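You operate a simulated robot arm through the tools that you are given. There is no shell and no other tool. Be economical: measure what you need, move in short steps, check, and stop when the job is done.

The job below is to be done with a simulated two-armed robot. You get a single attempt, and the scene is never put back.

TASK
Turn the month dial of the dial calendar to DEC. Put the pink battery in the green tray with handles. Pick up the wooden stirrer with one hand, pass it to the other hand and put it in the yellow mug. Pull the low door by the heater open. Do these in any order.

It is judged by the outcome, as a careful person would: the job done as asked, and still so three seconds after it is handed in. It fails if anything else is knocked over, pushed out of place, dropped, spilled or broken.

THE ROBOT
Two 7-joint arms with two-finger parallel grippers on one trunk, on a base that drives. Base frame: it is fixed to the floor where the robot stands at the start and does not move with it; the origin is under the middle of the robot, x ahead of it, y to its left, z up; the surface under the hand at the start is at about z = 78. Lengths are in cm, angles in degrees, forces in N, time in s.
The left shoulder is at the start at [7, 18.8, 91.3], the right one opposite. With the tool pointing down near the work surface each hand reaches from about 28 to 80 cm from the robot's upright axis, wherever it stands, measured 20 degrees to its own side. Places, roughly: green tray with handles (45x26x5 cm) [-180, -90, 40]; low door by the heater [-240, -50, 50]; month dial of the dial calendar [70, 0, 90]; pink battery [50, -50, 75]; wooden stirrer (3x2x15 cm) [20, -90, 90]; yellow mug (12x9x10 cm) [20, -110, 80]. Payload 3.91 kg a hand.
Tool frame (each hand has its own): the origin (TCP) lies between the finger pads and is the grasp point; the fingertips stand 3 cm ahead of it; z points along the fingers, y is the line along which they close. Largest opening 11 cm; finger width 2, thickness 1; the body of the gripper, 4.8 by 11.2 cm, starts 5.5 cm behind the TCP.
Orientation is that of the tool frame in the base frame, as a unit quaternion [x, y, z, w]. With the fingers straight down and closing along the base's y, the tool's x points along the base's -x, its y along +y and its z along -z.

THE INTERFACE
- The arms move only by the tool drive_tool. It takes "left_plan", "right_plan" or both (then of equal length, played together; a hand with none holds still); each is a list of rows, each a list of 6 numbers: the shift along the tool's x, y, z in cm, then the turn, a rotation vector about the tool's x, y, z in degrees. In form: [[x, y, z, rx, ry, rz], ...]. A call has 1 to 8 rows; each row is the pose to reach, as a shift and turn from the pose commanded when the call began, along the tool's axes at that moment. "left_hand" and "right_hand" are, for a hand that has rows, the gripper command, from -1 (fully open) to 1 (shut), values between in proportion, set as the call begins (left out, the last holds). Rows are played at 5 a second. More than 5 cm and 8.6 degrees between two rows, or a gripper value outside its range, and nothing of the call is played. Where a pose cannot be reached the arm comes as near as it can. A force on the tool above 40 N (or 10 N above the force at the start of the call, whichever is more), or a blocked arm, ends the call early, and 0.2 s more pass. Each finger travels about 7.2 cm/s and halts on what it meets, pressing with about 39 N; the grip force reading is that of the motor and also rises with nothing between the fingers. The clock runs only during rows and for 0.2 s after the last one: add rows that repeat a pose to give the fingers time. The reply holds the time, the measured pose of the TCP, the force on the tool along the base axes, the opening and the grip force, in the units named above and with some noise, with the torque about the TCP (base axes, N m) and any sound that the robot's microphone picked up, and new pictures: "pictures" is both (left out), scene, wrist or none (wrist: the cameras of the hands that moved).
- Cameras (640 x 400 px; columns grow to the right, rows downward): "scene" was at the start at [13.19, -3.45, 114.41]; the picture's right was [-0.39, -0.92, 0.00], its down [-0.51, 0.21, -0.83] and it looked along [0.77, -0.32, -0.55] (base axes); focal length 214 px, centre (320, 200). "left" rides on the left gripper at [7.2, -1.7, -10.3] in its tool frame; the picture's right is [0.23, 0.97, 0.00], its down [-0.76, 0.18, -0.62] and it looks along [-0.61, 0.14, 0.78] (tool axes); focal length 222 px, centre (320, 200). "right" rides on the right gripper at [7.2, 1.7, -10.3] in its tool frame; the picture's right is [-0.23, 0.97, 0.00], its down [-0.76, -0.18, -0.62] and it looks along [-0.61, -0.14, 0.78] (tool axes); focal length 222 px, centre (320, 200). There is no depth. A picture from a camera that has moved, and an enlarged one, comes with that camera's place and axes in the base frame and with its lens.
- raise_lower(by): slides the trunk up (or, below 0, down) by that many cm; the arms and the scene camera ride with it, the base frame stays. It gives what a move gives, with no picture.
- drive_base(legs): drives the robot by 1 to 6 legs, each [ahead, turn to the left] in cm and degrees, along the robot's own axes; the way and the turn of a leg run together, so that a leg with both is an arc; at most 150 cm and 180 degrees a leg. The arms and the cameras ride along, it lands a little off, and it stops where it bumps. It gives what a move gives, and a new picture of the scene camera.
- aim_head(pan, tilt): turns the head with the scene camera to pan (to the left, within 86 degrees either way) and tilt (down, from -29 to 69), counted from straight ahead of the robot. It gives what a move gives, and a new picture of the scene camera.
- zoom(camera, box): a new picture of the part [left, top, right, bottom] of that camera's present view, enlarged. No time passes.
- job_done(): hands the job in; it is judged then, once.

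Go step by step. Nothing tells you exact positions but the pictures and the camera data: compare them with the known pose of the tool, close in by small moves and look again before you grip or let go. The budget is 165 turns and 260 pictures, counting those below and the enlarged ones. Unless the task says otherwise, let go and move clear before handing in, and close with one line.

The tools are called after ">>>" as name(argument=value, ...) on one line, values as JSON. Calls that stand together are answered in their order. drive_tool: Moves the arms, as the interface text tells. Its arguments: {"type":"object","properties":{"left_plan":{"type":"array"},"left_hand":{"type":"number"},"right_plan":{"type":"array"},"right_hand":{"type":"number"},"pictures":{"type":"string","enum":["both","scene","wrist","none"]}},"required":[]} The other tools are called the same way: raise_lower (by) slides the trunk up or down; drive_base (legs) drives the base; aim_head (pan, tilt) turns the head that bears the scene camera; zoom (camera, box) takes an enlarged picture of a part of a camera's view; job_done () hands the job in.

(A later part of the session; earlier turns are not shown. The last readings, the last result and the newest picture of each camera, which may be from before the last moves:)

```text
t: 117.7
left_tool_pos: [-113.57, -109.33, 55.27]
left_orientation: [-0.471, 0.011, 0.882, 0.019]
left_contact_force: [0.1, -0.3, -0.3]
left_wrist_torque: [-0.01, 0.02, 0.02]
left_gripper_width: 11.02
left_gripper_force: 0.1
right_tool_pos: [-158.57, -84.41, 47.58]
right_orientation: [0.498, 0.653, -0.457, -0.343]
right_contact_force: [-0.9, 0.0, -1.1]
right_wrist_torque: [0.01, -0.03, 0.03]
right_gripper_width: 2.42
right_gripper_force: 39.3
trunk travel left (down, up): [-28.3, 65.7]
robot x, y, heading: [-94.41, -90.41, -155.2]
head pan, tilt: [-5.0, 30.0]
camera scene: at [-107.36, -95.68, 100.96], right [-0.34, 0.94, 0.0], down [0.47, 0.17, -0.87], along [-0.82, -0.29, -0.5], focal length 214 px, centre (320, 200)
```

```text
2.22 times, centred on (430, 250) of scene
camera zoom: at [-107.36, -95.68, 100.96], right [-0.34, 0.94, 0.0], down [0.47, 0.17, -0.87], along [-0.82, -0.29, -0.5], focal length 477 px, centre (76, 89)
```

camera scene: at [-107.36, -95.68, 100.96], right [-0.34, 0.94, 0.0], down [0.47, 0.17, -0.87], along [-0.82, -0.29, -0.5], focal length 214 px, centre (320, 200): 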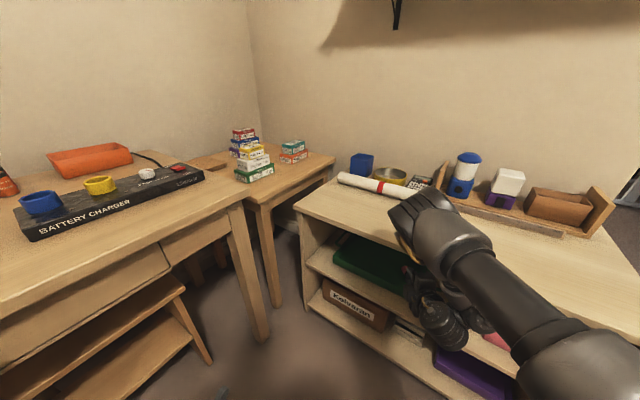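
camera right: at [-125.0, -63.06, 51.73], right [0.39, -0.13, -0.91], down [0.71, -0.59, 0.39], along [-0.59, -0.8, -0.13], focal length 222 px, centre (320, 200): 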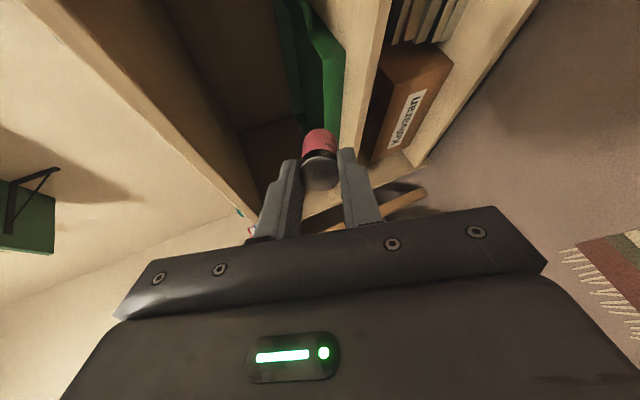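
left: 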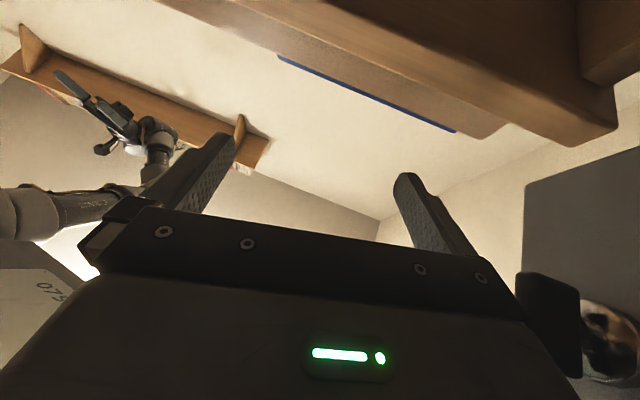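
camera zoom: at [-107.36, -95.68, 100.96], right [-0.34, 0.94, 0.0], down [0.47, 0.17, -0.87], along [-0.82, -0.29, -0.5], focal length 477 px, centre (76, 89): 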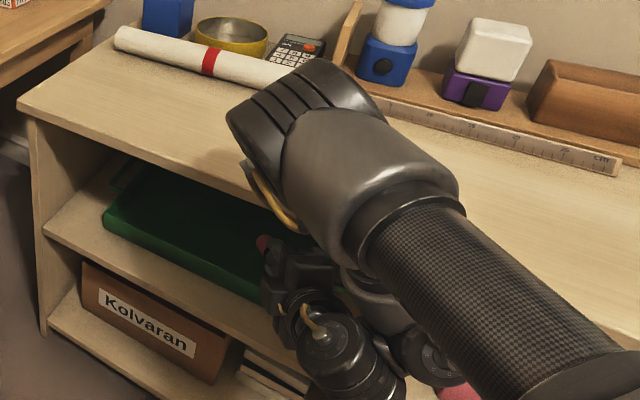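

The TCP is over the front rim. Another 6 cm puts the battery well inside.

>>> drive_base(legs=[[6, 0]])

>>> zoom(camera="right", box=[160, 0, 560, 250])

```text
t: 118.5
left_tool_pos: [-115.04, -110.08, 55.25]
left_orientation: [-0.47, 0.012, 0.882, 0.02]
left_contact_force: [0.1, 0.3, 0.0]
left_wrist_torque: [-0.02, 0.02, 0.01]
left_gripper_width: 11.02
left_gripper_force: 0.0
right_tool_pos: [-159.27, -84.66, 47.31]
right_orientation: [0.504, 0.655, -0.448, -0.341]
right_contact_force: [0.1, -0.3, -0.5]
right_wrist_torque: [0.0, -0.03, 0.0]
right_gripper_width: 2.44
right_gripper_force: 39.1
trunk travel left (down, up): [-28.3, 65.7]
robot x, y, heading: [-95.38, -91.43, -155.7]
head pan, tilt: [-5.0, 30.0]
stopped in leg 1: the robot was blocked; the commanded pose is now the measured one
camera scene: at [-108.58, -96.4, 100.99], right [-0.33, 0.94, 0.0], down [0.47, 0.17, -0.87], along [-0.82, -0.29, -0.5], focal length 214 px, centre (320, 200)
```

scene: 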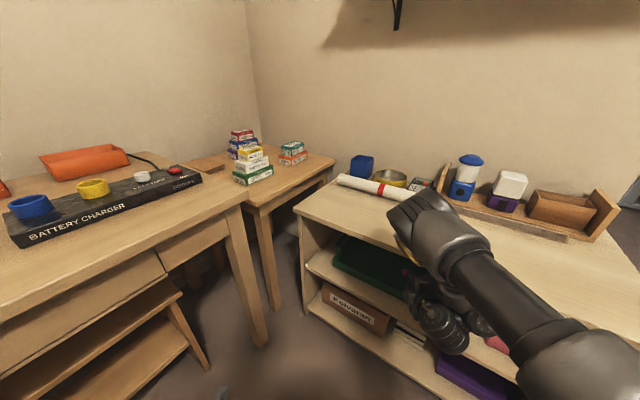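

```text
1.60 times, centred on (360, 125) of right
camera zoom: at [-151.32, -74.98, 49.41], right [0.4, -0.13, -0.9], down [0.69, -0.6, 0.4], along [-0.6, -0.79, -0.15], focal length 355 px, centre (256, 320)
```

zoom: 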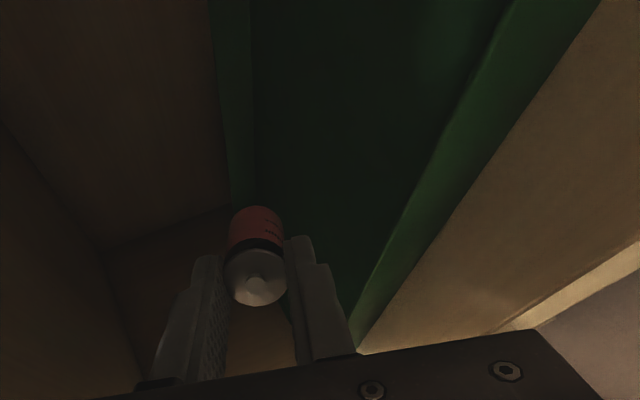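

The drive was blocked after 1 cm, with no force on the tool, so it's the forearm or elbow. I'll look closer before going on.

>>> drive_base(legs=[[-1.5, 0]])

>>> zoom(camera="scene", box=[360, 180, 520, 380])

>>> zoom(camera="left", box=[0, 0, 640, 400])

```text
t: 119.2
left_tool_pos: [-113.86, -109.46, 55.26]
left_orientation: [-0.471, 0.012, 0.882, 0.019]
left_contact_force: [0.9, -0.4, -0.5]
left_wrist_torque: [0.0, -0.06, 0.0]
left_gripper_width: 10.99
left_gripper_force: 0.1
right_tool_pos: [-158.12, -84.0, 46.99]
right_orientation: [0.505, 0.654, -0.449, -0.339]
right_contact_force: [0.4, -1.3, -0.2]
right_wrist_torque: [-0.02, -0.03, 0.0]
right_gripper_width: 2.43
right_gripper_force: 39.0
trunk travel left (down, up): [-28.3, 65.7]
robot x, y, heading: [-94.2, -90.45, -155.5]
head pan, tilt: [-5.0, 30.0]
camera scene: at [-107.49, -95.72, 100.97], right [-0.33, 0.94, 0.0], down [0.47, 0.17, -0.87], along [-0.82, -0.29, -0.5], focal length 214 px, centre (320, 200)
```

scene: 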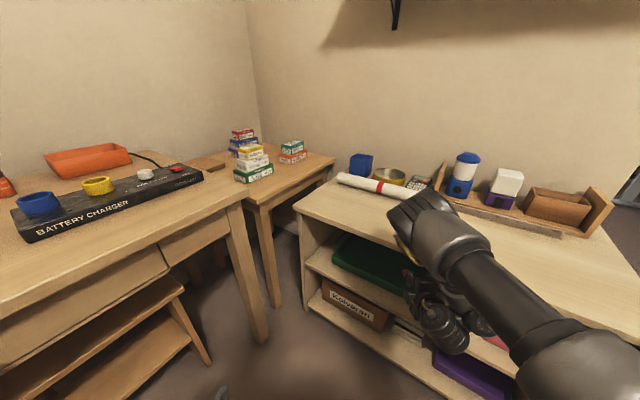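

```text
2.00 times, centred on (440, 280) of scene
camera zoom: at [-107.49, -95.72, 100.97], right [-0.33, 0.94, 0.0], down [0.47, 0.17, -0.87], along [-0.82, -0.29, -0.5], focal length 429 px, centre (80, 40)
```

zoom: 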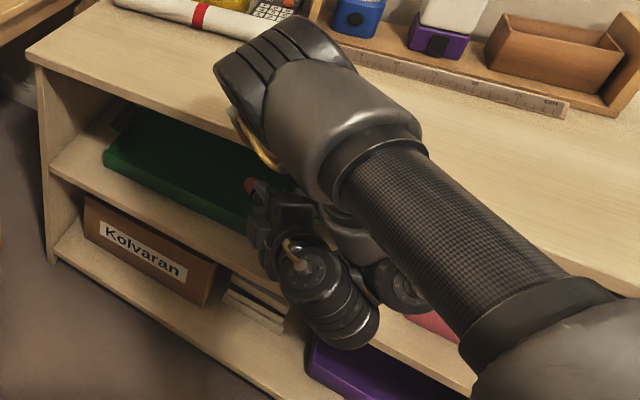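

```text
1.00 times, centred on (320, 200) of left (not enlarged: the box is as wide or as high as the picture)
camera zoom: at [-109.17, -108.05, 43.52], right [-0.17, -0.97, -0.19], down [0.93, -0.22, 0.29], along [-0.32, -0.12, 0.94], focal length 222 px, centre (320, 200)
```

zoom: 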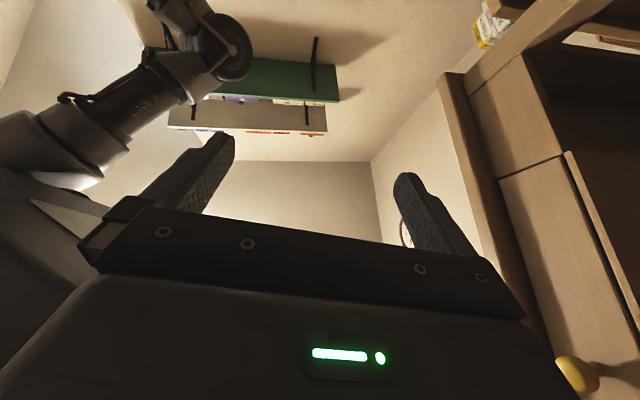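

The forearm meets the top board's front edge, so I can't go much deeper. The battery is already past the rim. I'll roll the hand so the fingers open sideways, letting the battery drop straight into the tray.

>>> drive_tool(right_plan=[[0, 0, 0, 0, 0, -8], [0, 0, 0, 0, 0, -16], [0, 0, 0, 0, 0, -24], [0, 0, 0, 0, 0, -32], [0, 0, 0, 0, 0, -40], [0, 0, 0, 0, 0, -48], [0, 0, 0, 0, 0, -56], [0, 0, 0, 0, 0, -64]], pictures="wrist")

```text
t: 121.0
left_tool_pos: [-113.66, -109.35, 55.19]
left_orientation: [-0.471, 0.011, 0.882, 0.019]
left_contact_force: [-0.3, -0.4, 0.1]
left_wrist_torque: [0.01, -0.05, 0.02]
left_gripper_width: 11.0
left_gripper_force: 0.0
right_tool_pos: [-158.23, -83.95, 46.94]
right_orientation: [0.081, 0.823, -0.2, -0.526]
right_contact_force: [-0.2, 0.6, -1.1]
right_wrist_torque: [-0.01, -0.02, -0.02]
right_gripper_width: 2.42
right_gripper_force: 39.9
trunk travel left (down, up): [-28.3, 65.7]
robot x, y, heading: [-94.94, -90.53, -155.6]
head pan, tilt: [-5.0, 30.0]
camera right: at [-152.26, -77.4, 56.22], right [0.02, 0.81, -0.59], down [0.9, -0.27, -0.33], along [-0.43, -0.53, -0.73], focal length 222 px, centre (320, 200)
```

right: 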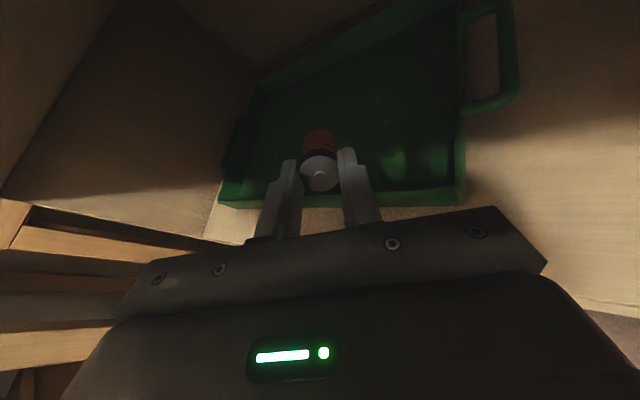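

Excellent view: the battery is over the tray just past the rim. I'll finish the roll, pitch down a bit and ease forward with the arm.

>>> drive_tool(right_plan=[[0.2, -0.1, 0.6, 0, 0, -8], [0.4, -0.2, 1.2, 0, 0, -16], [0.6, -0.3, 1.8, 0, 0, -22], [0.8, -0.4, 2.4, 0, 0, -22], [1.0, -0.5, 3, 0, 0, -22]], pictures="none")

>>> drive_tool(right_plan=[[0, 0, 0, 0, -5, 0], [0, 0, 0, 0, -10, 0], [0, 0, 0, 0, -15, 0], [0, 0, 0, 0, -20, 0]], pictures="wrist")

```text
t: 121.8
left_tool_pos: [-114.03, -109.34, 55.18]
left_orientation: [-0.473, 0.014, 0.881, 0.021]
left_contact_force: [-0.5, -0.9, 0.4]
left_wrist_torque: [0.03, 0.01, 0.02]
left_gripper_width: 11.0
left_gripper_force: 0.0
right_tool_pos: [-158.68, -83.07, 46.42]
right_orientation: [-0.047, 0.828, -0.116, -0.546]
right_contact_force: [-3.7, 4.0, -22.5]
right_wrist_torque: [-1.51, 0.83, 0.32]
right_gripper_width: 2.41
right_gripper_force: 38.8
right hand out of reach, approached as far as the arm can: row 1, 2, 3
trunk travel left (down, up): [-28.3, 65.7]
robot x, y, heading: [-94.35, -90.64, -155.6]
head pan, tilt: [-5.0, 30.0]
stopped in row 3 (right hand): the force on the tool passed its limit at 50 N (the readings are from after the stop); the commanded pose is now the measured one
```

```text
t: 122.6
left_tool_pos: [-113.86, -109.27, 55.14]
left_orientation: [-0.472, 0.013, 0.881, 0.02]
left_contact_force: [-0.2, 0.4, -0.3]
left_wrist_torque: [0.0, 0.0, 0.02]
left_gripper_width: 11.01
left_gripper_force: 0.0
right_tool_pos: [-157.27, -83.98, 45.27]
right_orientation: [-0.074, 0.896, -0.122, -0.419]
right_contact_force: [3.9, -7.3, -16.7]
right_wrist_torque: [0.45, 0.77, -0.34]
right_gripper_width: 2.43
right_gripper_force: 39.1
right hand out of reach, approached as far as the arm can: row 1, 2
trunk travel left (down, up): [-28.3, 65.7]
robot x, y, heading: [-94.74, -90.84, -155.6]
head pan, tilt: [-5.0, 30.0]
stopped in row 4 (right hand): the force on the tool passed its limit at 106 N (the readings are from after the stop); the commanded pose is now the measured one
camera right: at [-154.7, -79.75, 57.01], right [-0.09, 0.94, -0.33], down [0.98, 0.03, -0.17], along [-0.15, -0.34, -0.93], focal length 222 px, centre (320, 200)
```

right: 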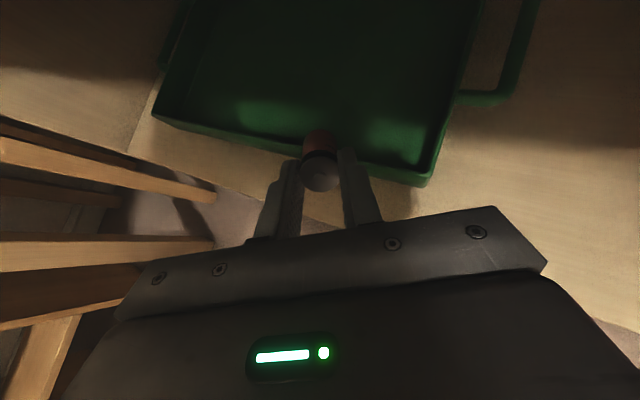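

The camera housing touched the top board's underside. I'll undo that pitch carefully and back out a little, then reassess.

>>> drive_tool(right_plan=[[0, 0, 0, 0, 4, 0], [0, 0, 0, 0, 8, 0], [-0.3, -0.1, -0.3, 0, 12, 0], [-0.6, -0.2, -0.7, 0, 16, 0], [-0.6, -0.2, -0.7, 0, 20, 0]], pictures="both")

```text
t: 123.8
left_tool_pos: [-113.71, -109.49, 55.24]
left_orientation: [-0.47, 0.013, 0.882, 0.022]
left_contact_force: [0.4, 0.3, -1.0]
left_wrist_torque: [0.01, -0.01, 0.01]
left_gripper_width: 11.0
left_gripper_force: 0.1
right_tool_pos: [-156.47, -83.99, 45.49]
right_orientation: [-0.052, 0.807, -0.132, -0.573]
right_contact_force: [0.0, 0.1, -0.8]
right_wrist_torque: [0.01, -0.02, 0.01]
right_gripper_width: 2.43
right_gripper_force: 39.3
right hand out of reach, approached as far as the arm can: row 2, 3, 4
trunk travel left (down, up): [-28.3, 65.7]
robot x, y, heading: [-94.45, -90.37, -155.7]
head pan, tilt: [-5.0, 30.0]
camera scene: at [-107.48, -95.66, 100.98], right [-0.33, 0.94, 0.0], down [0.47, 0.16, -0.87], along [-0.82, -0.29, -0.5], focal length 214 px, centre (320, 200)
camera right: at [-149.95, -78.98, 55.47], right [-0.15, 0.92, -0.36], down [0.87, -0.05, -0.49], along [-0.47, -0.39, -0.79], focal length 222 px, centre (320, 200)
```

scene: 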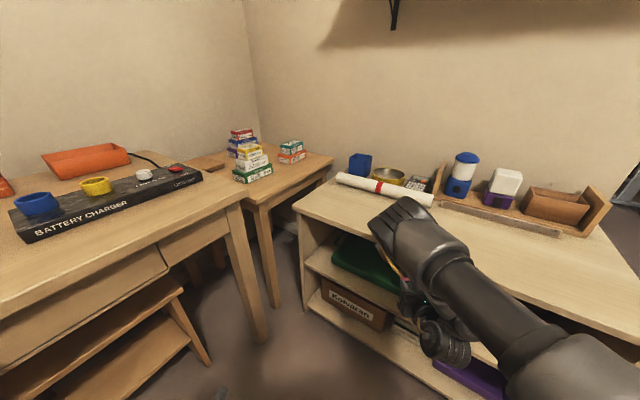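
right: 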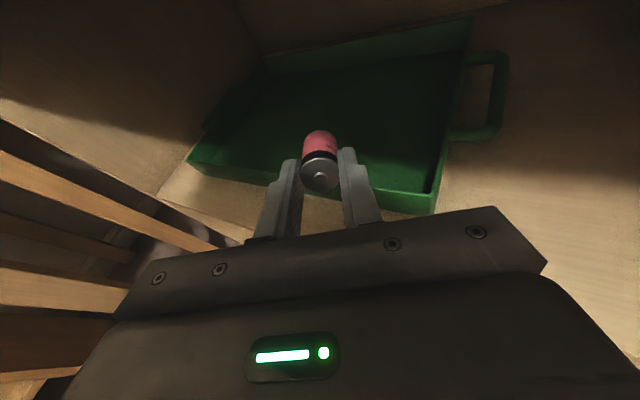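

Free again, and the tray hasn't moved. With this pose the camera clears the board by about 3 cm, so I'll drive in gently by 3 cm.

>>> drive_base(legs=[[3, 0]])

>>> zoom(camera="right", box=[0, 0, 640, 400])

```text
t: 124.7
left_tool_pos: [-116.43, -110.56, 55.14]
left_orientation: [-0.471, 0.012, 0.882, 0.021]
left_contact_force: [-0.4, -1.1, 0.2]
left_wrist_torque: [-0.03, -0.01, -0.01]
left_gripper_width: 11.0
left_gripper_force: 0.1
right_tool_pos: [-159.08, -85.21, 45.59]
right_orientation: [-0.052, 0.808, -0.134, -0.572]
right_contact_force: [0.1, 0.3, -0.3]
right_wrist_torque: [0.03, 0.0, 0.01]
right_gripper_width: 2.42
right_gripper_force: 38.8
trunk travel left (down, up): [-28.3, 65.7]
robot x, y, heading: [-96.77, -91.78, -155.6]
head pan, tilt: [-5.0, 30.0]
camera scene: at [-110.23, -96.88, 100.96], right [-0.33, 0.94, 0.0], down [0.47, 0.17, -0.87], along [-0.82, -0.29, -0.5], focal length 214 px, centre (320, 200)
```

scene: 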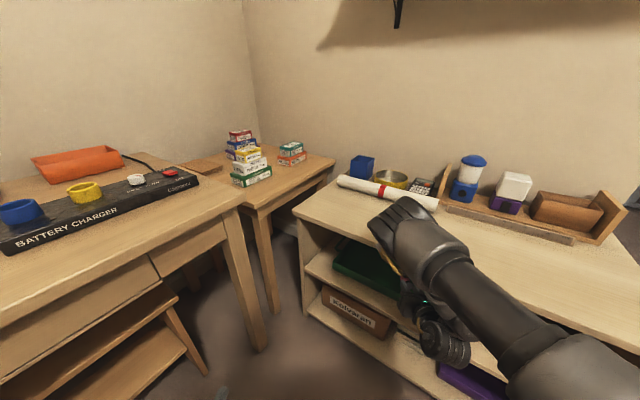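

```text
1.00 times, centred on (320, 200) of right (not enlarged: the box is as wide or as high as the picture)
camera zoom: at [-152.69, -80.23, 55.39], right [-0.15, 0.92, -0.37], down [0.87, -0.05, -0.49], along [-0.47, -0.39, -0.79], focal length 222 px, centre (320, 200)
```

zoom: 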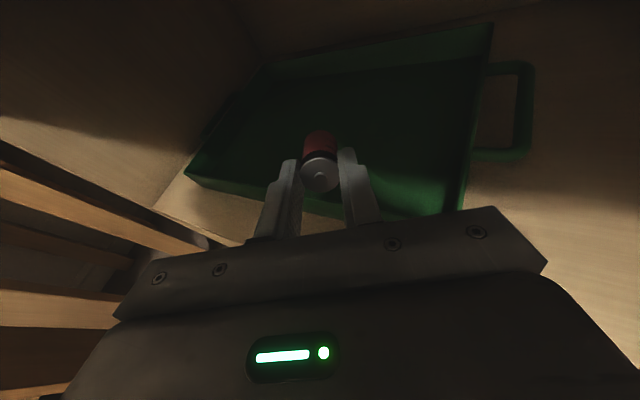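

No block. Another 3 cm.

>>> drive_base(legs=[[3, 0]])

>>> zoom(camera="right", box=[160, 0, 560, 250])

```text
t: 125.5
left_tool_pos: [-119.34, -111.7, 55.19]
left_orientation: [-0.472, 0.012, 0.881, 0.02]
left_contact_force: [-0.1, 0.2, 0.1]
left_wrist_torque: [0.0, 0.01, -0.01]
left_gripper_width: 11.01
left_gripper_force: 0.0
right_tool_pos: [-161.74, -86.44, 45.22]
right_orientation: [-0.052, 0.81, -0.135, -0.568]
right_contact_force: [-0.5, 0.0, -0.8]
right_wrist_torque: [0.03, -0.01, 0.0]
right_gripper_width: 2.42
right_gripper_force: 39.0
trunk travel left (down, up): [-28.3, 65.7]
robot x, y, heading: [-99.92, -93.19, -155.8]
head pan, tilt: [-5.0, 30.0]
camera scene: at [-113.08, -98.02, 100.87], right [-0.33, 0.94, 0.0], down [0.47, 0.16, -0.86], along [-0.82, -0.29, -0.5], focal length 214 px, centre (320, 200)
```

scene: 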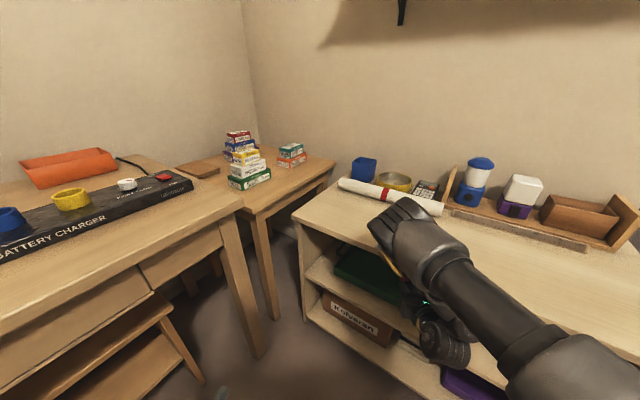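

```text
1.60 times, centred on (360, 125) of right
camera zoom: at [-155.33, -81.47, 55.01], right [-0.15, 0.92, -0.37], down [0.87, -0.05, -0.49], along [-0.46, -0.39, -0.79], focal length 355 px, centre (256, 320)
```

zoom: 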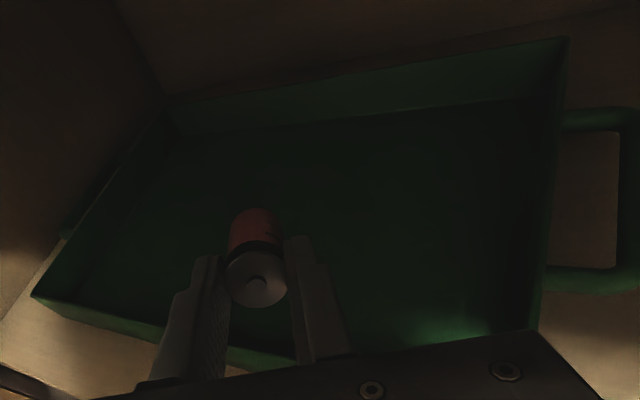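

The battery is fully inside the tray outline now. I'll lower 1 cm and open the fingers.

>>> drive_tool(right_plan=[[-0.5, 0.1, 0.15, 0, 0, 0], [-0.93, 0.16, 0.3, 0, 0, 0], [-0.93, 0.16, 0.3, 0, 0, 0]], pictures="none")

>>> drive_tool(right_plan=[[0, 0, 0, 0, 0, 0], [0, 0, 0, 0, 0, 0], [0, 0, 0, 0, 0, 0]], right_hand=0.1, pictures="wrist")

>>> zoom(camera="right", box=[160, 0, 560, 250])

```text
t: 126.3
left_tool_pos: [-119.15, -111.76, 55.33]
left_orientation: [-0.471, 0.012, 0.882, 0.021]
left_contact_force: [-1.2, 0.1, 0.5]
left_wrist_torque: [-0.04, 0.02, 0.03]
left_gripper_width: 11.01
left_gripper_force: 0.1
right_tool_pos: [-161.59, -86.33, 44.46]
right_orientation: [-0.051, 0.81, -0.134, -0.569]
right_contact_force: [-0.4, -0.3, -0.6]
right_wrist_torque: [0.03, -0.05, 0.0]
right_gripper_width: 2.43
right_gripper_force: 38.9
trunk travel left (down, up): [-28.3, 65.7]
robot x, y, heading: [-99.89, -92.92, -156.0]
head pan, tilt: [-5.0, 30.0]
```

```text
t: 127.1
left_tool_pos: [-119.1, -111.77, 55.22]
left_orientation: [-0.47, 0.012, 0.882, 0.021]
left_contact_force: [0.7, 0.6, -0.6]
left_wrist_torque: [-0.02, -0.02, 0.01]
left_gripper_width: 11.02
left_gripper_force: 0.0
right_tool_pos: [-161.66, -86.39, 44.4]
right_orientation: [-0.051, 0.81, -0.134, -0.569]
right_contact_force: [0.3, -0.5, 0.0]
right_wrist_torque: [-0.02, 0.0, 0.02]
right_gripper_width: 4.92
right_gripper_force: 0.1
trunk travel left (down, up): [-28.3, 65.7]
robot x, y, heading: [-99.73, -92.79, -155.8]
head pan, tilt: [-5.0, 30.0]
camera right: at [-155.23, -81.49, 54.26], right [-0.15, 0.92, -0.37], down [0.87, -0.05, -0.49], along [-0.47, -0.39, -0.79], focal length 222 px, centre (320, 200)
```

right: 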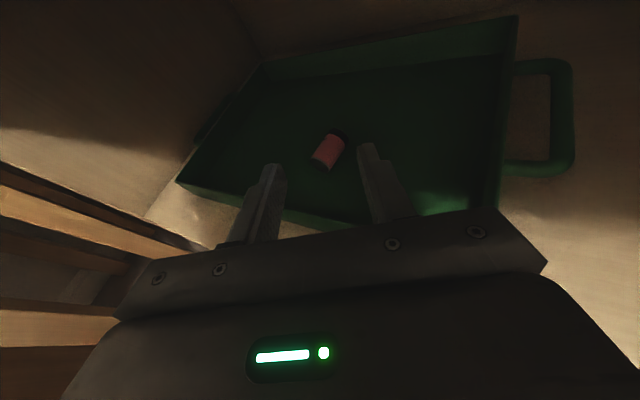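

```text
1.60 times, centred on (360, 125) of right
camera zoom: at [-155.23, -81.49, 54.26], right [-0.15, 0.92, -0.37], down [0.87, -0.05, -0.49], along [-0.47, -0.39, -0.79], focal length 355 px, centre (256, 320)
```

zoom: 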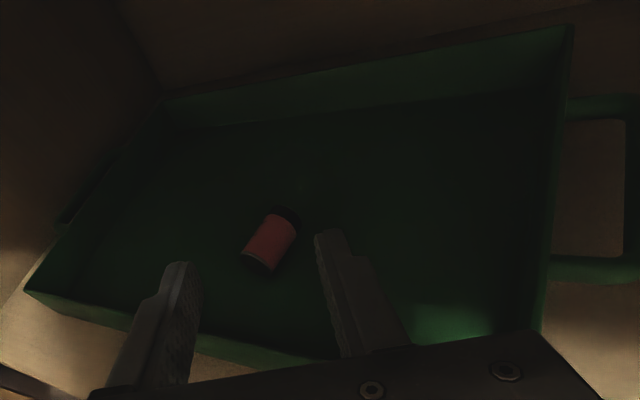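

The battery lies in the tray. Now raising slightly and backing the base straight out.

>>> drive_tool(right_plan=[[0.5, -0.1, -0.15, 0, 0, 0], [0.9, -0.16, -0.3, 0, 0, 0]], pictures="none")

>>> drive_base(legs=[[-12, 0], [-35, 0]])

>>> aim_head(pan=-30, tilt=25)

```text
t: 127.7
left_tool_pos: [-119.09, -111.74, 55.28]
left_orientation: [-0.47, 0.013, 0.882, 0.021]
left_contact_force: [0.5, 0.6, -0.1]
left_wrist_torque: [0.03, -0.02, 0.0]
left_gripper_width: 11.0
left_gripper_force: 0.1
right_tool_pos: [-161.68, -86.31, 45.18]
right_orientation: [-0.051, 0.81, -0.134, -0.569]
right_contact_force: [-0.5, -0.7, 0.7]
right_wrist_torque: [0.04, 0.02, -0.01]
right_gripper_width: 4.96
right_gripper_force: 0.0
trunk travel left (down, up): [-28.3, 65.7]
robot x, y, heading: [-99.61, -92.86, -155.7]
head pan, tilt: [-5.0, 30.0]
```

```text
t: 130.8
left_tool_pos: [-76.01, -92.28, 55.29]
left_orientation: [-0.471, 0.013, 0.882, 0.023]
left_contact_force: [0.3, -0.3, -0.6]
left_wrist_torque: [0.01, -0.04, -0.02]
left_gripper_width: 11.0
left_gripper_force: 0.0
right_tool_pos: [-118.53, -66.76, 45.31]
right_orientation: [-0.049, 0.81, -0.132, -0.569]
right_contact_force: [-0.2, 0.0, 0.4]
right_wrist_torque: [0.0, -0.04, 0.0]
right_gripper_width: 4.93
right_gripper_force: 0.0
trunk travel left (down, up): [-28.3, 65.7]
robot x, y, heading: [-56.75, -73.76, -156.3]
head pan, tilt: [-5.0, 30.0]
camera scene: at [-69.64, -78.67, 100.97], right [-0.33, 0.95, 0.0], down [0.47, 0.16, -0.87], along [-0.82, -0.28, -0.5], focal length 214 px, centre (320, 200)
```

scene: 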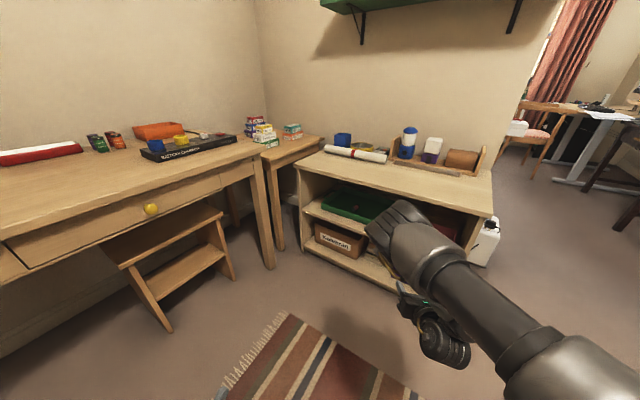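

```text
t: 131.7
left_tool_pos: [-76.01, -92.27, 55.28]
left_orientation: [-0.472, 0.013, 0.881, 0.022]
left_contact_force: [0.2, -1.0, -0.1]
left_wrist_torque: [-0.02, -0.01, 0.0]
left_gripper_width: 11.0
left_gripper_force: 0.1
right_tool_pos: [-118.4, -66.7, 45.25]
right_orientation: [-0.049, 0.809, -0.132, -0.57]
right_contact_force: [-0.7, 0.1, -0.2]
right_wrist_torque: [-0.02, 0.01, 0.0]
right_gripper_width: 4.96
right_gripper_force: 0.0
trunk travel left (down, up): [-28.3, 65.7]
robot x, y, heading: [-56.34, -73.76, -156.1]
head pan, tilt: [-30.0, 25.0]
camera scene: at [-70.27, -74.76, 101.76], right [0.1, 0.99, 0.0], down [0.42, -0.04, -0.91], along [-0.9, 0.09, -0.42], focal length 214 px, centre (320, 200)
```

scene: 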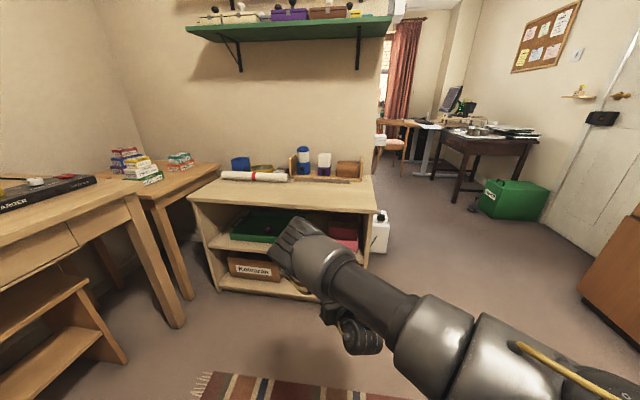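

Battery done. The low door at about (-240, -50) must be around the wall corner past the heater. I'll enlarge that area.

>>> zoom(camera="scene", box=[330, 100, 490, 260])

>>> aim_head(pan=-75, tilt=30)

```text
2.50 times, centred on (410, 180) of scene
camera zoom: at [-70.27, -74.76, 101.76], right [0.1, 0.99, 0.0], down [0.42, -0.04, -0.91], along [-0.9, 0.09, -0.42], focal length 536 px, centre (95, 250)
```

zoom: 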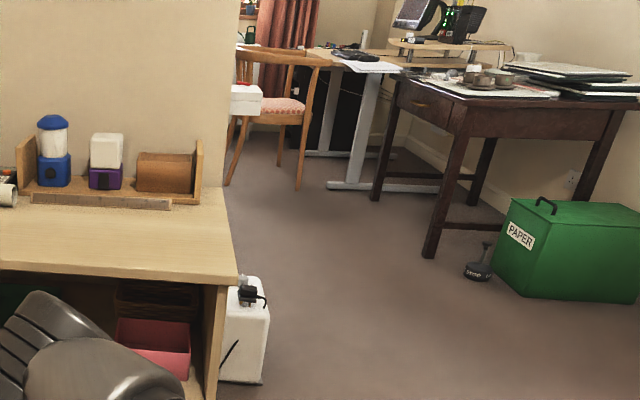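

```text
t: 132.8
left_tool_pos: [-76.03, -92.29, 55.11]
left_orientation: [-0.471, 0.014, 0.882, 0.023]
left_contact_force: [0.1, 0.2, 0.6]
left_wrist_torque: [-0.04, -0.01, -0.03]
left_gripper_width: 11.0
left_gripper_force: 0.0
right_tool_pos: [-118.36, -66.75, 45.39]
right_orientation: [-0.049, 0.81, -0.132, -0.57]
right_contact_force: [-0.5, -0.8, 0.1]
right_wrist_torque: [0.01, 0.01, -0.03]
right_gripper_width: 4.94
right_gripper_force: 0.1
trunk travel left (down, up): [-28.3, 65.7]
robot x, y, heading: [-56.89, -73.41, -156.1]
head pan, tilt: [-75.0, 30.0]
camera scene: at [-66.8, -68.69, 100.97], right [0.78, 0.63, 0.0], down [0.32, -0.39, -0.87], along [-0.55, 0.67, -0.5], focal length 214 px, centre (320, 200)
```

scene: 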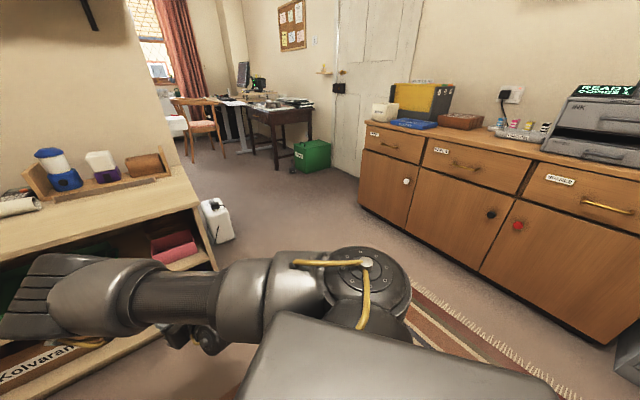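

I'll drive around the corner: turn right, go to about (-100, 10), then face -x and continue to about (-175, 10).

>>> drive_base(legs=[[0, -87], [92, 0], [0, 63], [70, 0]])

>>> aim_head(pan=50, tilt=30)

```text
t: 140.4
left_tool_pos: [-110.12, 12.6, 55.31]
left_orientation: [-0.331, 0.333, 0.624, 0.624]
left_contact_force: [-0.4, 0.0, 0.7]
left_wrist_torque: [0.0, -0.02, 0.01]
left_gripper_width: 11.01
left_gripper_force: 0.1
right_tool_pos: [-86.23, 55.74, 45.37]
right_orientation: [0.528, 0.62, 0.298, -0.498]
right_contact_force: [-2.1, -11.4, 9.6]
right_wrist_torque: [0.3, -0.22, -0.18]
right_gripper_width: 4.58
right_gripper_force: 0.0
trunk travel left (down, up): [-28.3, 65.7]
robot x, y, heading: [-90.63, -5.96, 116.9]
head pan, tilt: [-75.0, 30.0]
stopped in leg 2: the force on the tool passed its limit at 144 N (the readings are from after the stop); the commanded pose is now the measured one
camera scene: at [-86.0, 4.6, 100.98], right [0.67, -0.75, 0.0], down [-0.37, -0.33, -0.87], along [0.65, 0.58, -0.5], focal length 214 px, centre (320, 200)
```

scene: 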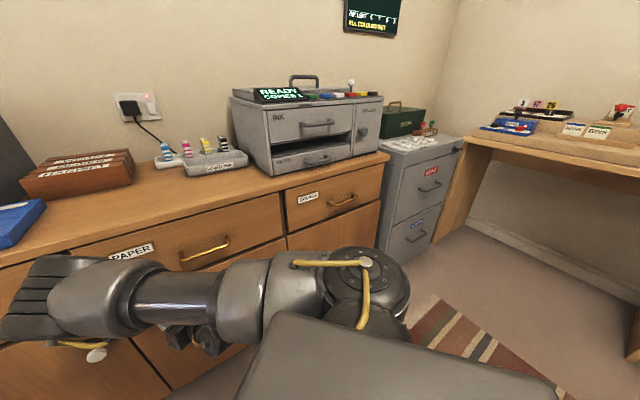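

```text
t: 142.4
left_tool_pos: [-110.06, 12.76, 55.32]
left_orientation: [-0.331, 0.333, 0.623, 0.625]
left_contact_force: [-0.7, 0.2, 0.5]
left_wrist_torque: [-0.02, 0.01, 0.0]
left_gripper_width: 11.01
left_gripper_force: 0.0
right_tool_pos: [-86.25, 55.81, 45.12]
right_orientation: [0.528, 0.621, 0.298, -0.497]
right_contact_force: [-2.9, -15.8, 3.1]
right_wrist_torque: [0.02, -0.07, -0.23]
right_gripper_width: 4.58
right_gripper_force: 0.0
trunk travel left (down, up): [-28.3, 65.7]
robot x, y, heading: [-90.83, -5.73, 116.7]
head pan, tilt: [50.0, 30.0]
camera scene: at [-101.58, 0.7, 100.97], right [0.23, 0.97, 0.0], down [0.49, -0.11, -0.87], along [-0.84, 0.2, -0.5], focal length 214 px, centre (320, 200)
```

scene: 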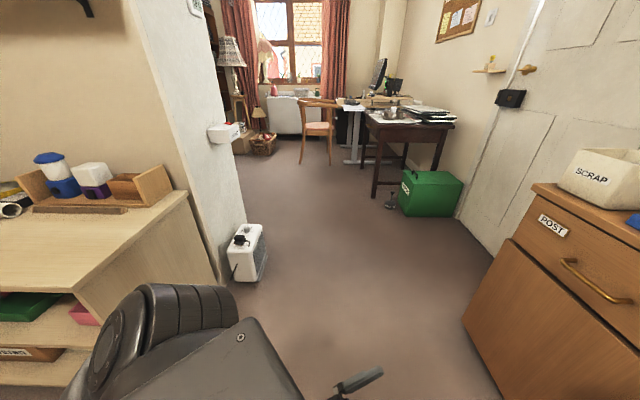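

The right hand bumped the cabinet front. Nothing looks displaced, but I'll back off. Then I'll turn left and go along a path closer to the middle.

>>> drive_base(legs=[[-20, 0], [0, 43], [60, 0]])

>>> aim_head(pan=-80, tilt=35)

```text
t: 149.0
left_tool_pos: [-164.82, -5.87, 55.3]
left_orientation: [-0.435, 0.181, 0.815, 0.337]
left_contact_force: [0.3, -0.5, 0.0]
left_wrist_torque: [0.04, -0.01, 0.01]
left_gripper_width: 10.97
left_gripper_force: 0.1
right_tool_pos: [-178.62, 41.51, 45.15]
right_orientation: [0.249, 0.776, 0.084, -0.573]
right_contact_force: [-0.3, 0.1, -0.2]
right_wrist_torque: [0.02, 0.0, -0.02]
right_gripper_width: 4.97
right_gripper_force: 0.0
trunk travel left (down, up): [-28.3, 65.7]
robot x, y, heading: [-137.87, -4.97, 162.1]
head pan, tilt: [50.0, 30.0]
camera scene: at [-150.33, -8.21, 100.97], right [-0.53, 0.85, 0.0], down [0.42, 0.27, -0.87], along [-0.73, -0.46, -0.5], focal length 214 px, centre (320, 200)
```

scene: 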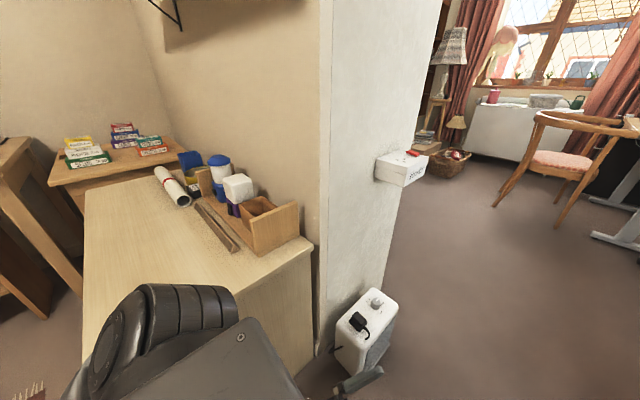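

```text
t: 151.2
left_tool_pos: [-164.85, -5.89, 55.23]
left_orientation: [-0.434, 0.181, 0.815, 0.337]
left_contact_force: [0.2, -0.5, -0.9]
left_wrist_torque: [0.03, 0.0, -0.02]
left_gripper_width: 11.01
left_gripper_force: 0.2
right_tool_pos: [-178.62, 41.63, 45.13]
right_orientation: [0.249, 0.776, 0.085, -0.574]
right_contact_force: [0.0, 0.2, -0.4]
right_wrist_torque: [-0.02, -0.01, -0.03]
right_gripper_width: 4.96
right_gripper_force: 0.0
trunk travel left (down, up): [-28.3, 65.7]
robot x, y, heading: [-138.16, -4.87, 162.0]
head pan, tilt: [-80.0, 35.0]
camera scene: at [-141.45, 5.31, 100.19], right [0.99, -0.14, 0.0], down [-0.08, -0.57, -0.82], along [0.11, 0.81, -0.57], focal length 214 px, centre (320, 200)
```

scene: 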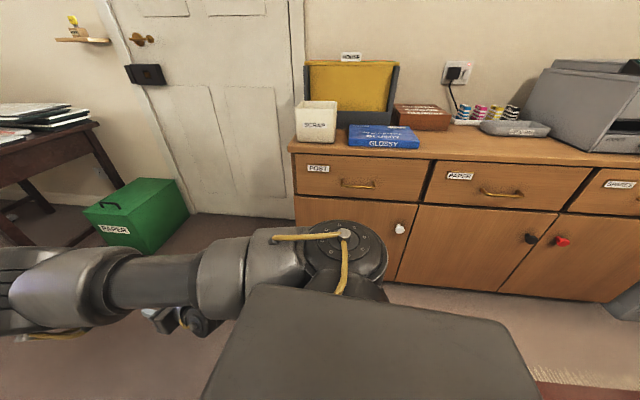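

The door isn't visible yet; it should be behind this wall stub. I'll tuck the right hand in and drive further along to look behind it.

>>> drive_tool(right_plan=[[-1.1, 0.7, -3.5, 0, 0, 0], [-2.2, 1.4, -7, 0, 0, 0], [-3.3, 2.2, -10.5, 0, 0, 0], [-4.4, 2.9, -14, 0, 0, 0]], pictures="none")

>>> drive_base(legs=[[70, 0]])

>>> aim_head(pan=60, tilt=30)

```text
t: 152.2
left_tool_pos: [-164.93, -5.85, 55.33]
left_orientation: [-0.435, 0.181, 0.815, 0.337]
left_contact_force: [-0.3, -0.3, -0.1]
left_wrist_torque: [0.0, 0.0, -0.03]
left_gripper_width: 11.03
left_gripper_force: 0.1
right_tool_pos: [-168.87, 38.2, 45.37]
right_orientation: [0.248, 0.776, 0.083, -0.574]
right_contact_force: [-0.3, -0.1, 0.1]
right_wrist_torque: [0.01, 0.01, 0.01]
right_gripper_width: 4.95
right_gripper_force: 0.2
right hand out of reach, approached as far as the arm can: row 3, 4
trunk travel left (down, up): [-28.3, 65.7]
robot x, y, heading: [-137.91, -4.83, 162.3]
head pan, tilt: [-80.0, 35.0]
```

```text
t: 154.5
left_tool_pos: [-194.11, 1.92, 55.3]
left_orientation: [-0.442, 0.163, 0.828, 0.303]
left_contact_force: [-0.5, -0.4, 0.4]
left_wrist_torque: [0.03, -0.01, 0.03]
left_gripper_width: 10.98
left_gripper_force: 0.0
right_tool_pos: [-203.05, 44.68, 46.26]
right_orientation: [0.208, 0.79, 0.048, -0.575]
right_contact_force: [0.4, -0.3, 0.3]
right_wrist_torque: [0.02, -0.01, 0.02]
right_gripper_width: 4.94
right_gripper_force: 0.2
trunk travel left (down, up): [-28.3, 65.7]
robot x, y, heading: [-167.36, 5.31, 170.0]
head pan, tilt: [-80.0, 35.0]
stopped in leg 1: the robot was blocked; the commanded pose is now the measured one
camera scene: at [-172.25, 15.1, 100.19], right [1.0, 0.0, 0.0], down [0.0, -0.57, -0.82], along [0.0, 0.82, -0.57], focal length 214 px, centre (320, 200)
```

scene: 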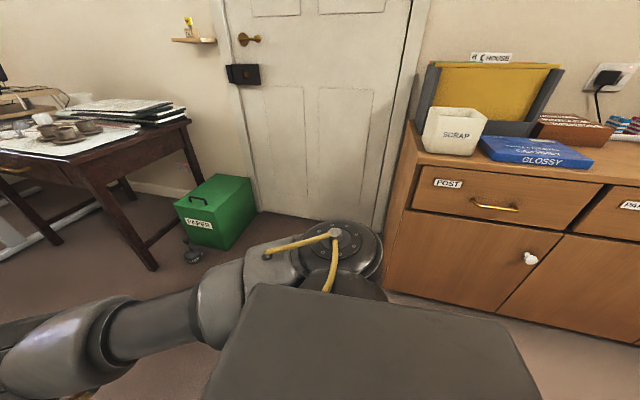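

```text
t: 156.7
left_tool_pos: [-194.11, 1.82, 55.3]
left_orientation: [-0.443, 0.162, 0.828, 0.302]
left_contact_force: [0.5, 0.4, -0.4]
left_wrist_torque: [0.0, 0.0, -0.05]
left_gripper_width: 11.05
left_gripper_force: 0.0
right_tool_pos: [-203.19, 44.57, 46.33]
right_orientation: [0.207, 0.79, 0.048, -0.576]
right_contact_force: [0.3, -0.7, 0.0]
right_wrist_torque: [0.02, 0.02, 0.0]
right_gripper_width: 4.95
right_gripper_force: 0.1
trunk travel left (down, up): [-28.3, 65.7]
robot x, y, heading: [-167.25, 5.19, 170.0]
head pan, tilt: [60.0, 30.0]
camera scene: at [-178.1, -0.66, 100.97], right [-0.77, 0.64, 0.0], down [0.32, 0.38, -0.87], along [-0.56, -0.66, -0.5], focal length 214 px, centre (320, 200)
```

scene: 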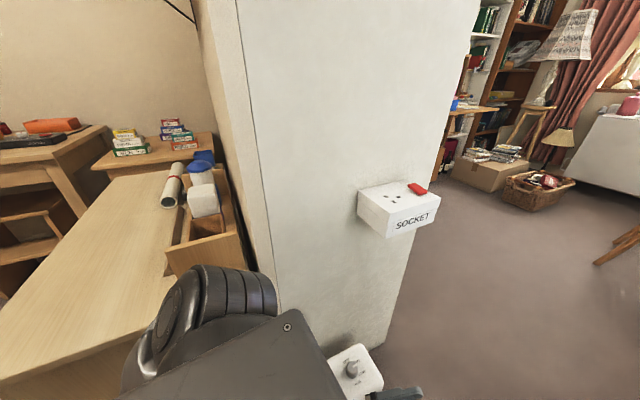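

The base bumped something, probably near the small heater. I'll back off and inspect it.

>>> drive_base(legs=[[-14, 0]])

>>> aim_head(pan=35, tilt=50)

```text
t: 158.0
left_tool_pos: [-180.42, -0.66, 55.3]
left_orientation: [-0.443, 0.162, 0.828, 0.303]
left_contact_force: [0.2, -0.5, 0.3]
left_wrist_torque: [-0.02, 0.0, -0.01]
left_gripper_width: 11.0
left_gripper_force: 0.0
right_tool_pos: [-189.38, 42.13, 46.25]
right_orientation: [0.207, 0.79, 0.048, -0.576]
right_contact_force: [-0.1, 0.1, -0.1]
right_wrist_torque: [0.0, 0.02, -0.02]
right_gripper_width: 4.97
right_gripper_force: 0.1
trunk travel left (down, up): [-28.3, 65.7]
robot x, y, heading: [-153.54, 2.87, 169.9]
head pan, tilt: [60.0, 30.0]
camera scene: at [-164.29, -3.11, 100.97], right [-0.77, 0.64, 0.0], down [0.32, 0.38, -0.87], along [-0.56, -0.66, -0.5], focal length 214 px, centre (320, 200)
```

scene: 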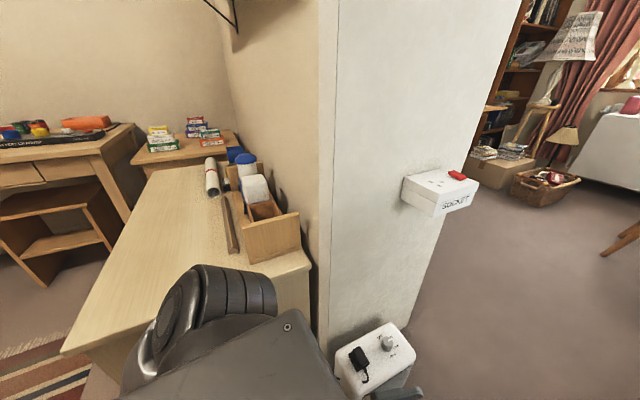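

```text
t: 158.9
left_tool_pos: [-180.43, -0.63, 55.32]
left_orientation: [-0.442, 0.163, 0.828, 0.303]
left_contact_force: [-0.5, 0.0, -0.5]
left_wrist_torque: [0.04, 0.01, -0.03]
left_gripper_width: 10.99
left_gripper_force: 0.0
right_tool_pos: [-189.4, 41.98, 46.3]
right_orientation: [0.206, 0.789, 0.048, -0.576]
right_contact_force: [-0.5, 0.6, -0.5]
right_wrist_torque: [-0.01, 0.03, 0.01]
right_gripper_width: 4.97
right_gripper_force: 0.0
trunk travel left (down, up): [-28.3, 65.7]
robot x, y, heading: [-154.02, 2.96, 170.0]
head pan, tilt: [35.0, 50.0]
camera scene: at [-165.46, 0.57, 98.02], right [-0.42, 0.91, 0.0], down [0.69, 0.32, -0.64], along [-0.58, -0.27, -0.77], focal length 214 px, centre (320, 200)
```

scene: 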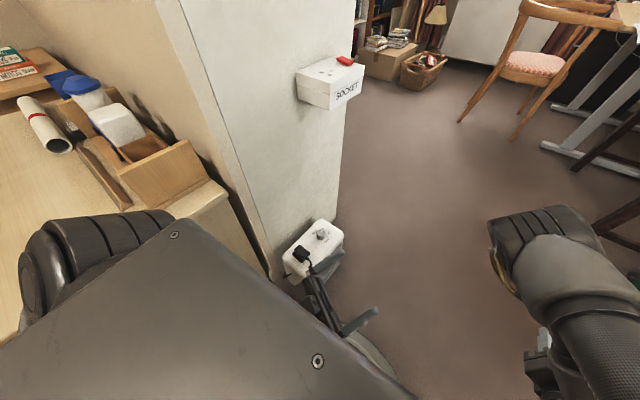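

The heater is in the same place. I'll pass it with more clearance, toward (-265, 30), and look back at the far side of the wall stub.

>>> drive_base(legs=[[0, -25], [60, 0], [0, 35], [60, 0]])

>>> aim_head(pan=86, tilt=35)

```text
t: 168.3
left_tool_pos: [-289.43, 30.1, 55.14]
left_orientation: [-0.456, 0.122, 0.852, 0.227]
left_contact_force: [-0.2, -0.1, 0.3]
left_wrist_torque: [-0.01, 0.0, 0.01]
left_gripper_width: 10.99
left_gripper_force: 0.1
right_tool_pos: [-305.94, 70.5, 46.13]
right_orientation: [0.135, 0.805, -0.004, -0.578]
right_contact_force: [-0.7, -0.3, 0.6]
right_wrist_torque: [-0.01, -0.02, 0.01]
right_gripper_width: 4.92
right_gripper_force: 0.0
trunk travel left (down, up): [-28.3, 65.7]
robot x, y, heading: [-263.56, 38.21, -179.8]
head pan, tilt: [35.0, 50.0]
camera scene: at [-274.96, 33.96, 98.02], right [-0.58, 0.82, 0.0], down [0.63, 0.44, -0.64], along [-0.53, -0.37, -0.77], focal length 214 px, centre (320, 200)
```

scene: 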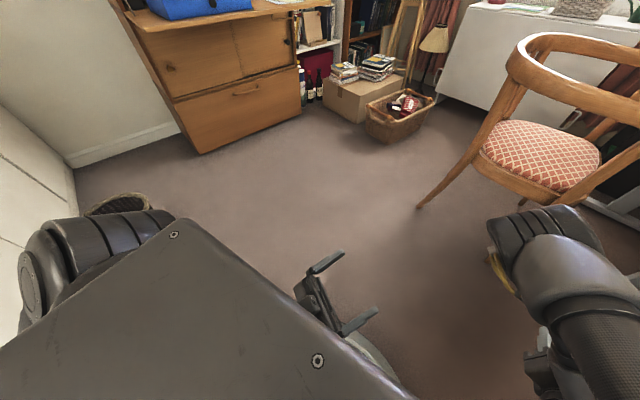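

```text
t: 169.5
left_tool_pos: [-289.5, 30.09, 55.18]
left_orientation: [-0.456, 0.122, 0.852, 0.227]
left_contact_force: [-0.7, -0.1, -0.3]
left_wrist_torque: [-0.02, -0.07, 0.03]
left_gripper_width: 11.02
left_gripper_force: 0.0
right_tool_pos: [-305.91, 70.58, 46.28]
right_orientation: [0.135, 0.805, -0.004, -0.578]
right_contact_force: [0.1, 0.7, 0.4]
right_wrist_torque: [0.01, -0.02, -0.01]
right_gripper_width: 4.98
right_gripper_force: 0.1
trunk travel left (down, up): [-28.3, 65.7]
robot x, y, heading: [-263.79, 38.82, -179.7]
head pan, tilt: [85.9, 35.0]
camera scene: at [-269.26, 29.6, 100.19], right [-1.0, 0.07, 0.0], down [0.04, 0.57, -0.82], along [-0.06, -0.82, -0.57], focal length 214 px, centre (320, 200)
```

scene: 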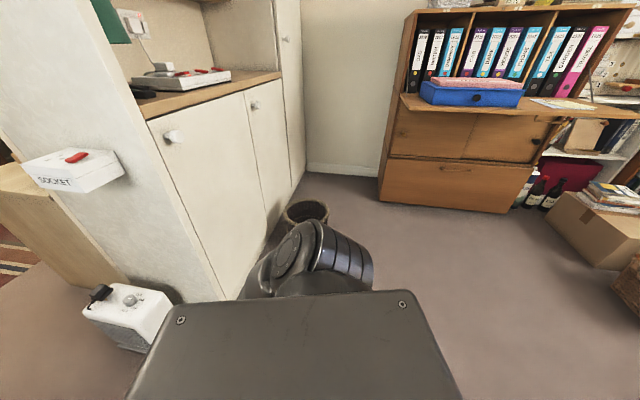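

Found it: the low white door around the corner, with a white knob near (-230, -38, 79). The hinge is on its far edge, so it swings toward -x. I'll position the robot in front of it and raise the trunk.

>>> drive_base(legs=[[14, 0], [0, 90], [32, 0]])

>>> raise_lower(by=33)

>>> aim_head(pan=60, tilt=40)

```text
t: 176.4
left_tool_pos: [-270.26, -20.23, 55.17]
left_orientation: [-0.41, -0.233, 0.766, -0.437]
left_contact_force: [0.1, 0.2, -0.3]
left_wrist_torque: [0.01, 0.02, -0.01]
left_gripper_width: 11.0
left_gripper_force: 0.0
right_tool_pos: [-311.06, -36.13, 46.31]
right_orientation: [-0.47, 0.667, -0.409, -0.409]
right_contact_force: [-0.6, -0.3, -0.6]
right_wrist_torque: [0.01, -0.01, 0.0]
right_gripper_width: 4.96
right_gripper_force: 0.1
trunk travel left (down, up): [-28.3, 65.7]
robot x, y, heading: [-278.26, 5.84, -90.7]
head pan, tilt: [85.9, 35.0]
camera scene: at [-269.6, -0.08, 100.19], right [-0.08, -1.0, 0.0], down [-0.57, 0.05, -0.82], along [0.82, -0.07, -0.57], focal length 214 px, centre (320, 200)
```

scene: 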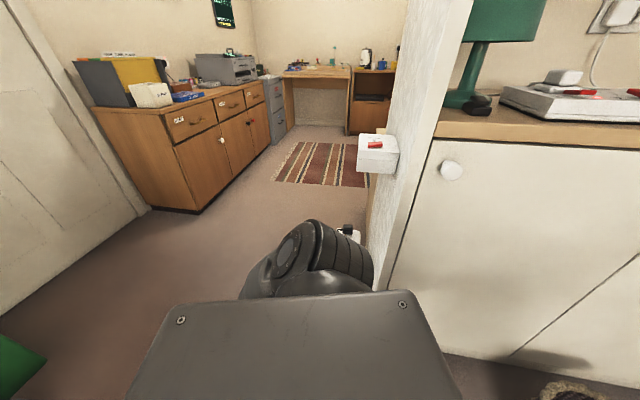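

```text
t: 179.7
left_tool_pos: [-270.46, -20.25, 88.36]
left_orientation: [-0.41, -0.233, 0.766, -0.437]
left_contact_force: [-0.1, 0.0, 0.3]
left_wrist_torque: [0.01, 0.0, 0.01]
left_gripper_width: 11.01
left_gripper_force: 0.1
right_tool_pos: [-311.04, -36.17, 79.24]
right_orientation: [-0.469, 0.668, -0.409, -0.409]
right_contact_force: [0.0, -0.1, 0.3]
right_wrist_torque: [-0.02, 0.02, -0.02]
right_gripper_width: 4.95
right_gripper_force: 0.0
trunk travel left (down, up): [-61.3, 32.7]
robot x, y, heading: [-278.75, 5.77, -90.8]
head pan, tilt: [85.9, 35.0]
```

```text
t: 180.6
left_tool_pos: [-270.47, -20.25, 88.1]
left_orientation: [-0.411, -0.233, 0.766, -0.436]
left_contact_force: [-0.9, -0.3, -0.1]
left_wrist_torque: [-0.07, -0.02, -0.01]
left_gripper_width: 11.01
left_gripper_force: 0.1
right_tool_pos: [-311.01, -36.23, 79.29]
right_orientation: [-0.47, 0.667, -0.409, -0.408]
right_contact_force: [-0.7, 0.7, -0.6]
right_wrist_torque: [-0.01, 0.01, -0.01]
right_gripper_width: 4.96
right_gripper_force: 0.0
trunk travel left (down, up): [-61.3, 32.7]
robot x, y, heading: [-278.6, 6.05, -90.5]
head pan, tilt: [60.0, 40.0]
camera scene: at [-271.05, -3.68, 132.44], right [-0.51, -0.86, 0.0], down [-0.55, 0.33, -0.77], along [0.66, -0.39, -0.64], focal length 214 px, centre (320, 200)
```

scene: 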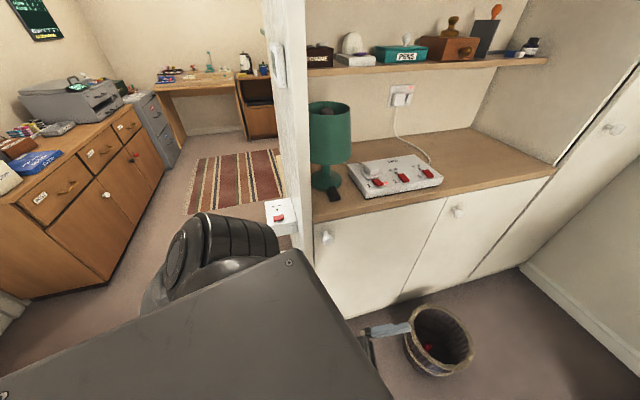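

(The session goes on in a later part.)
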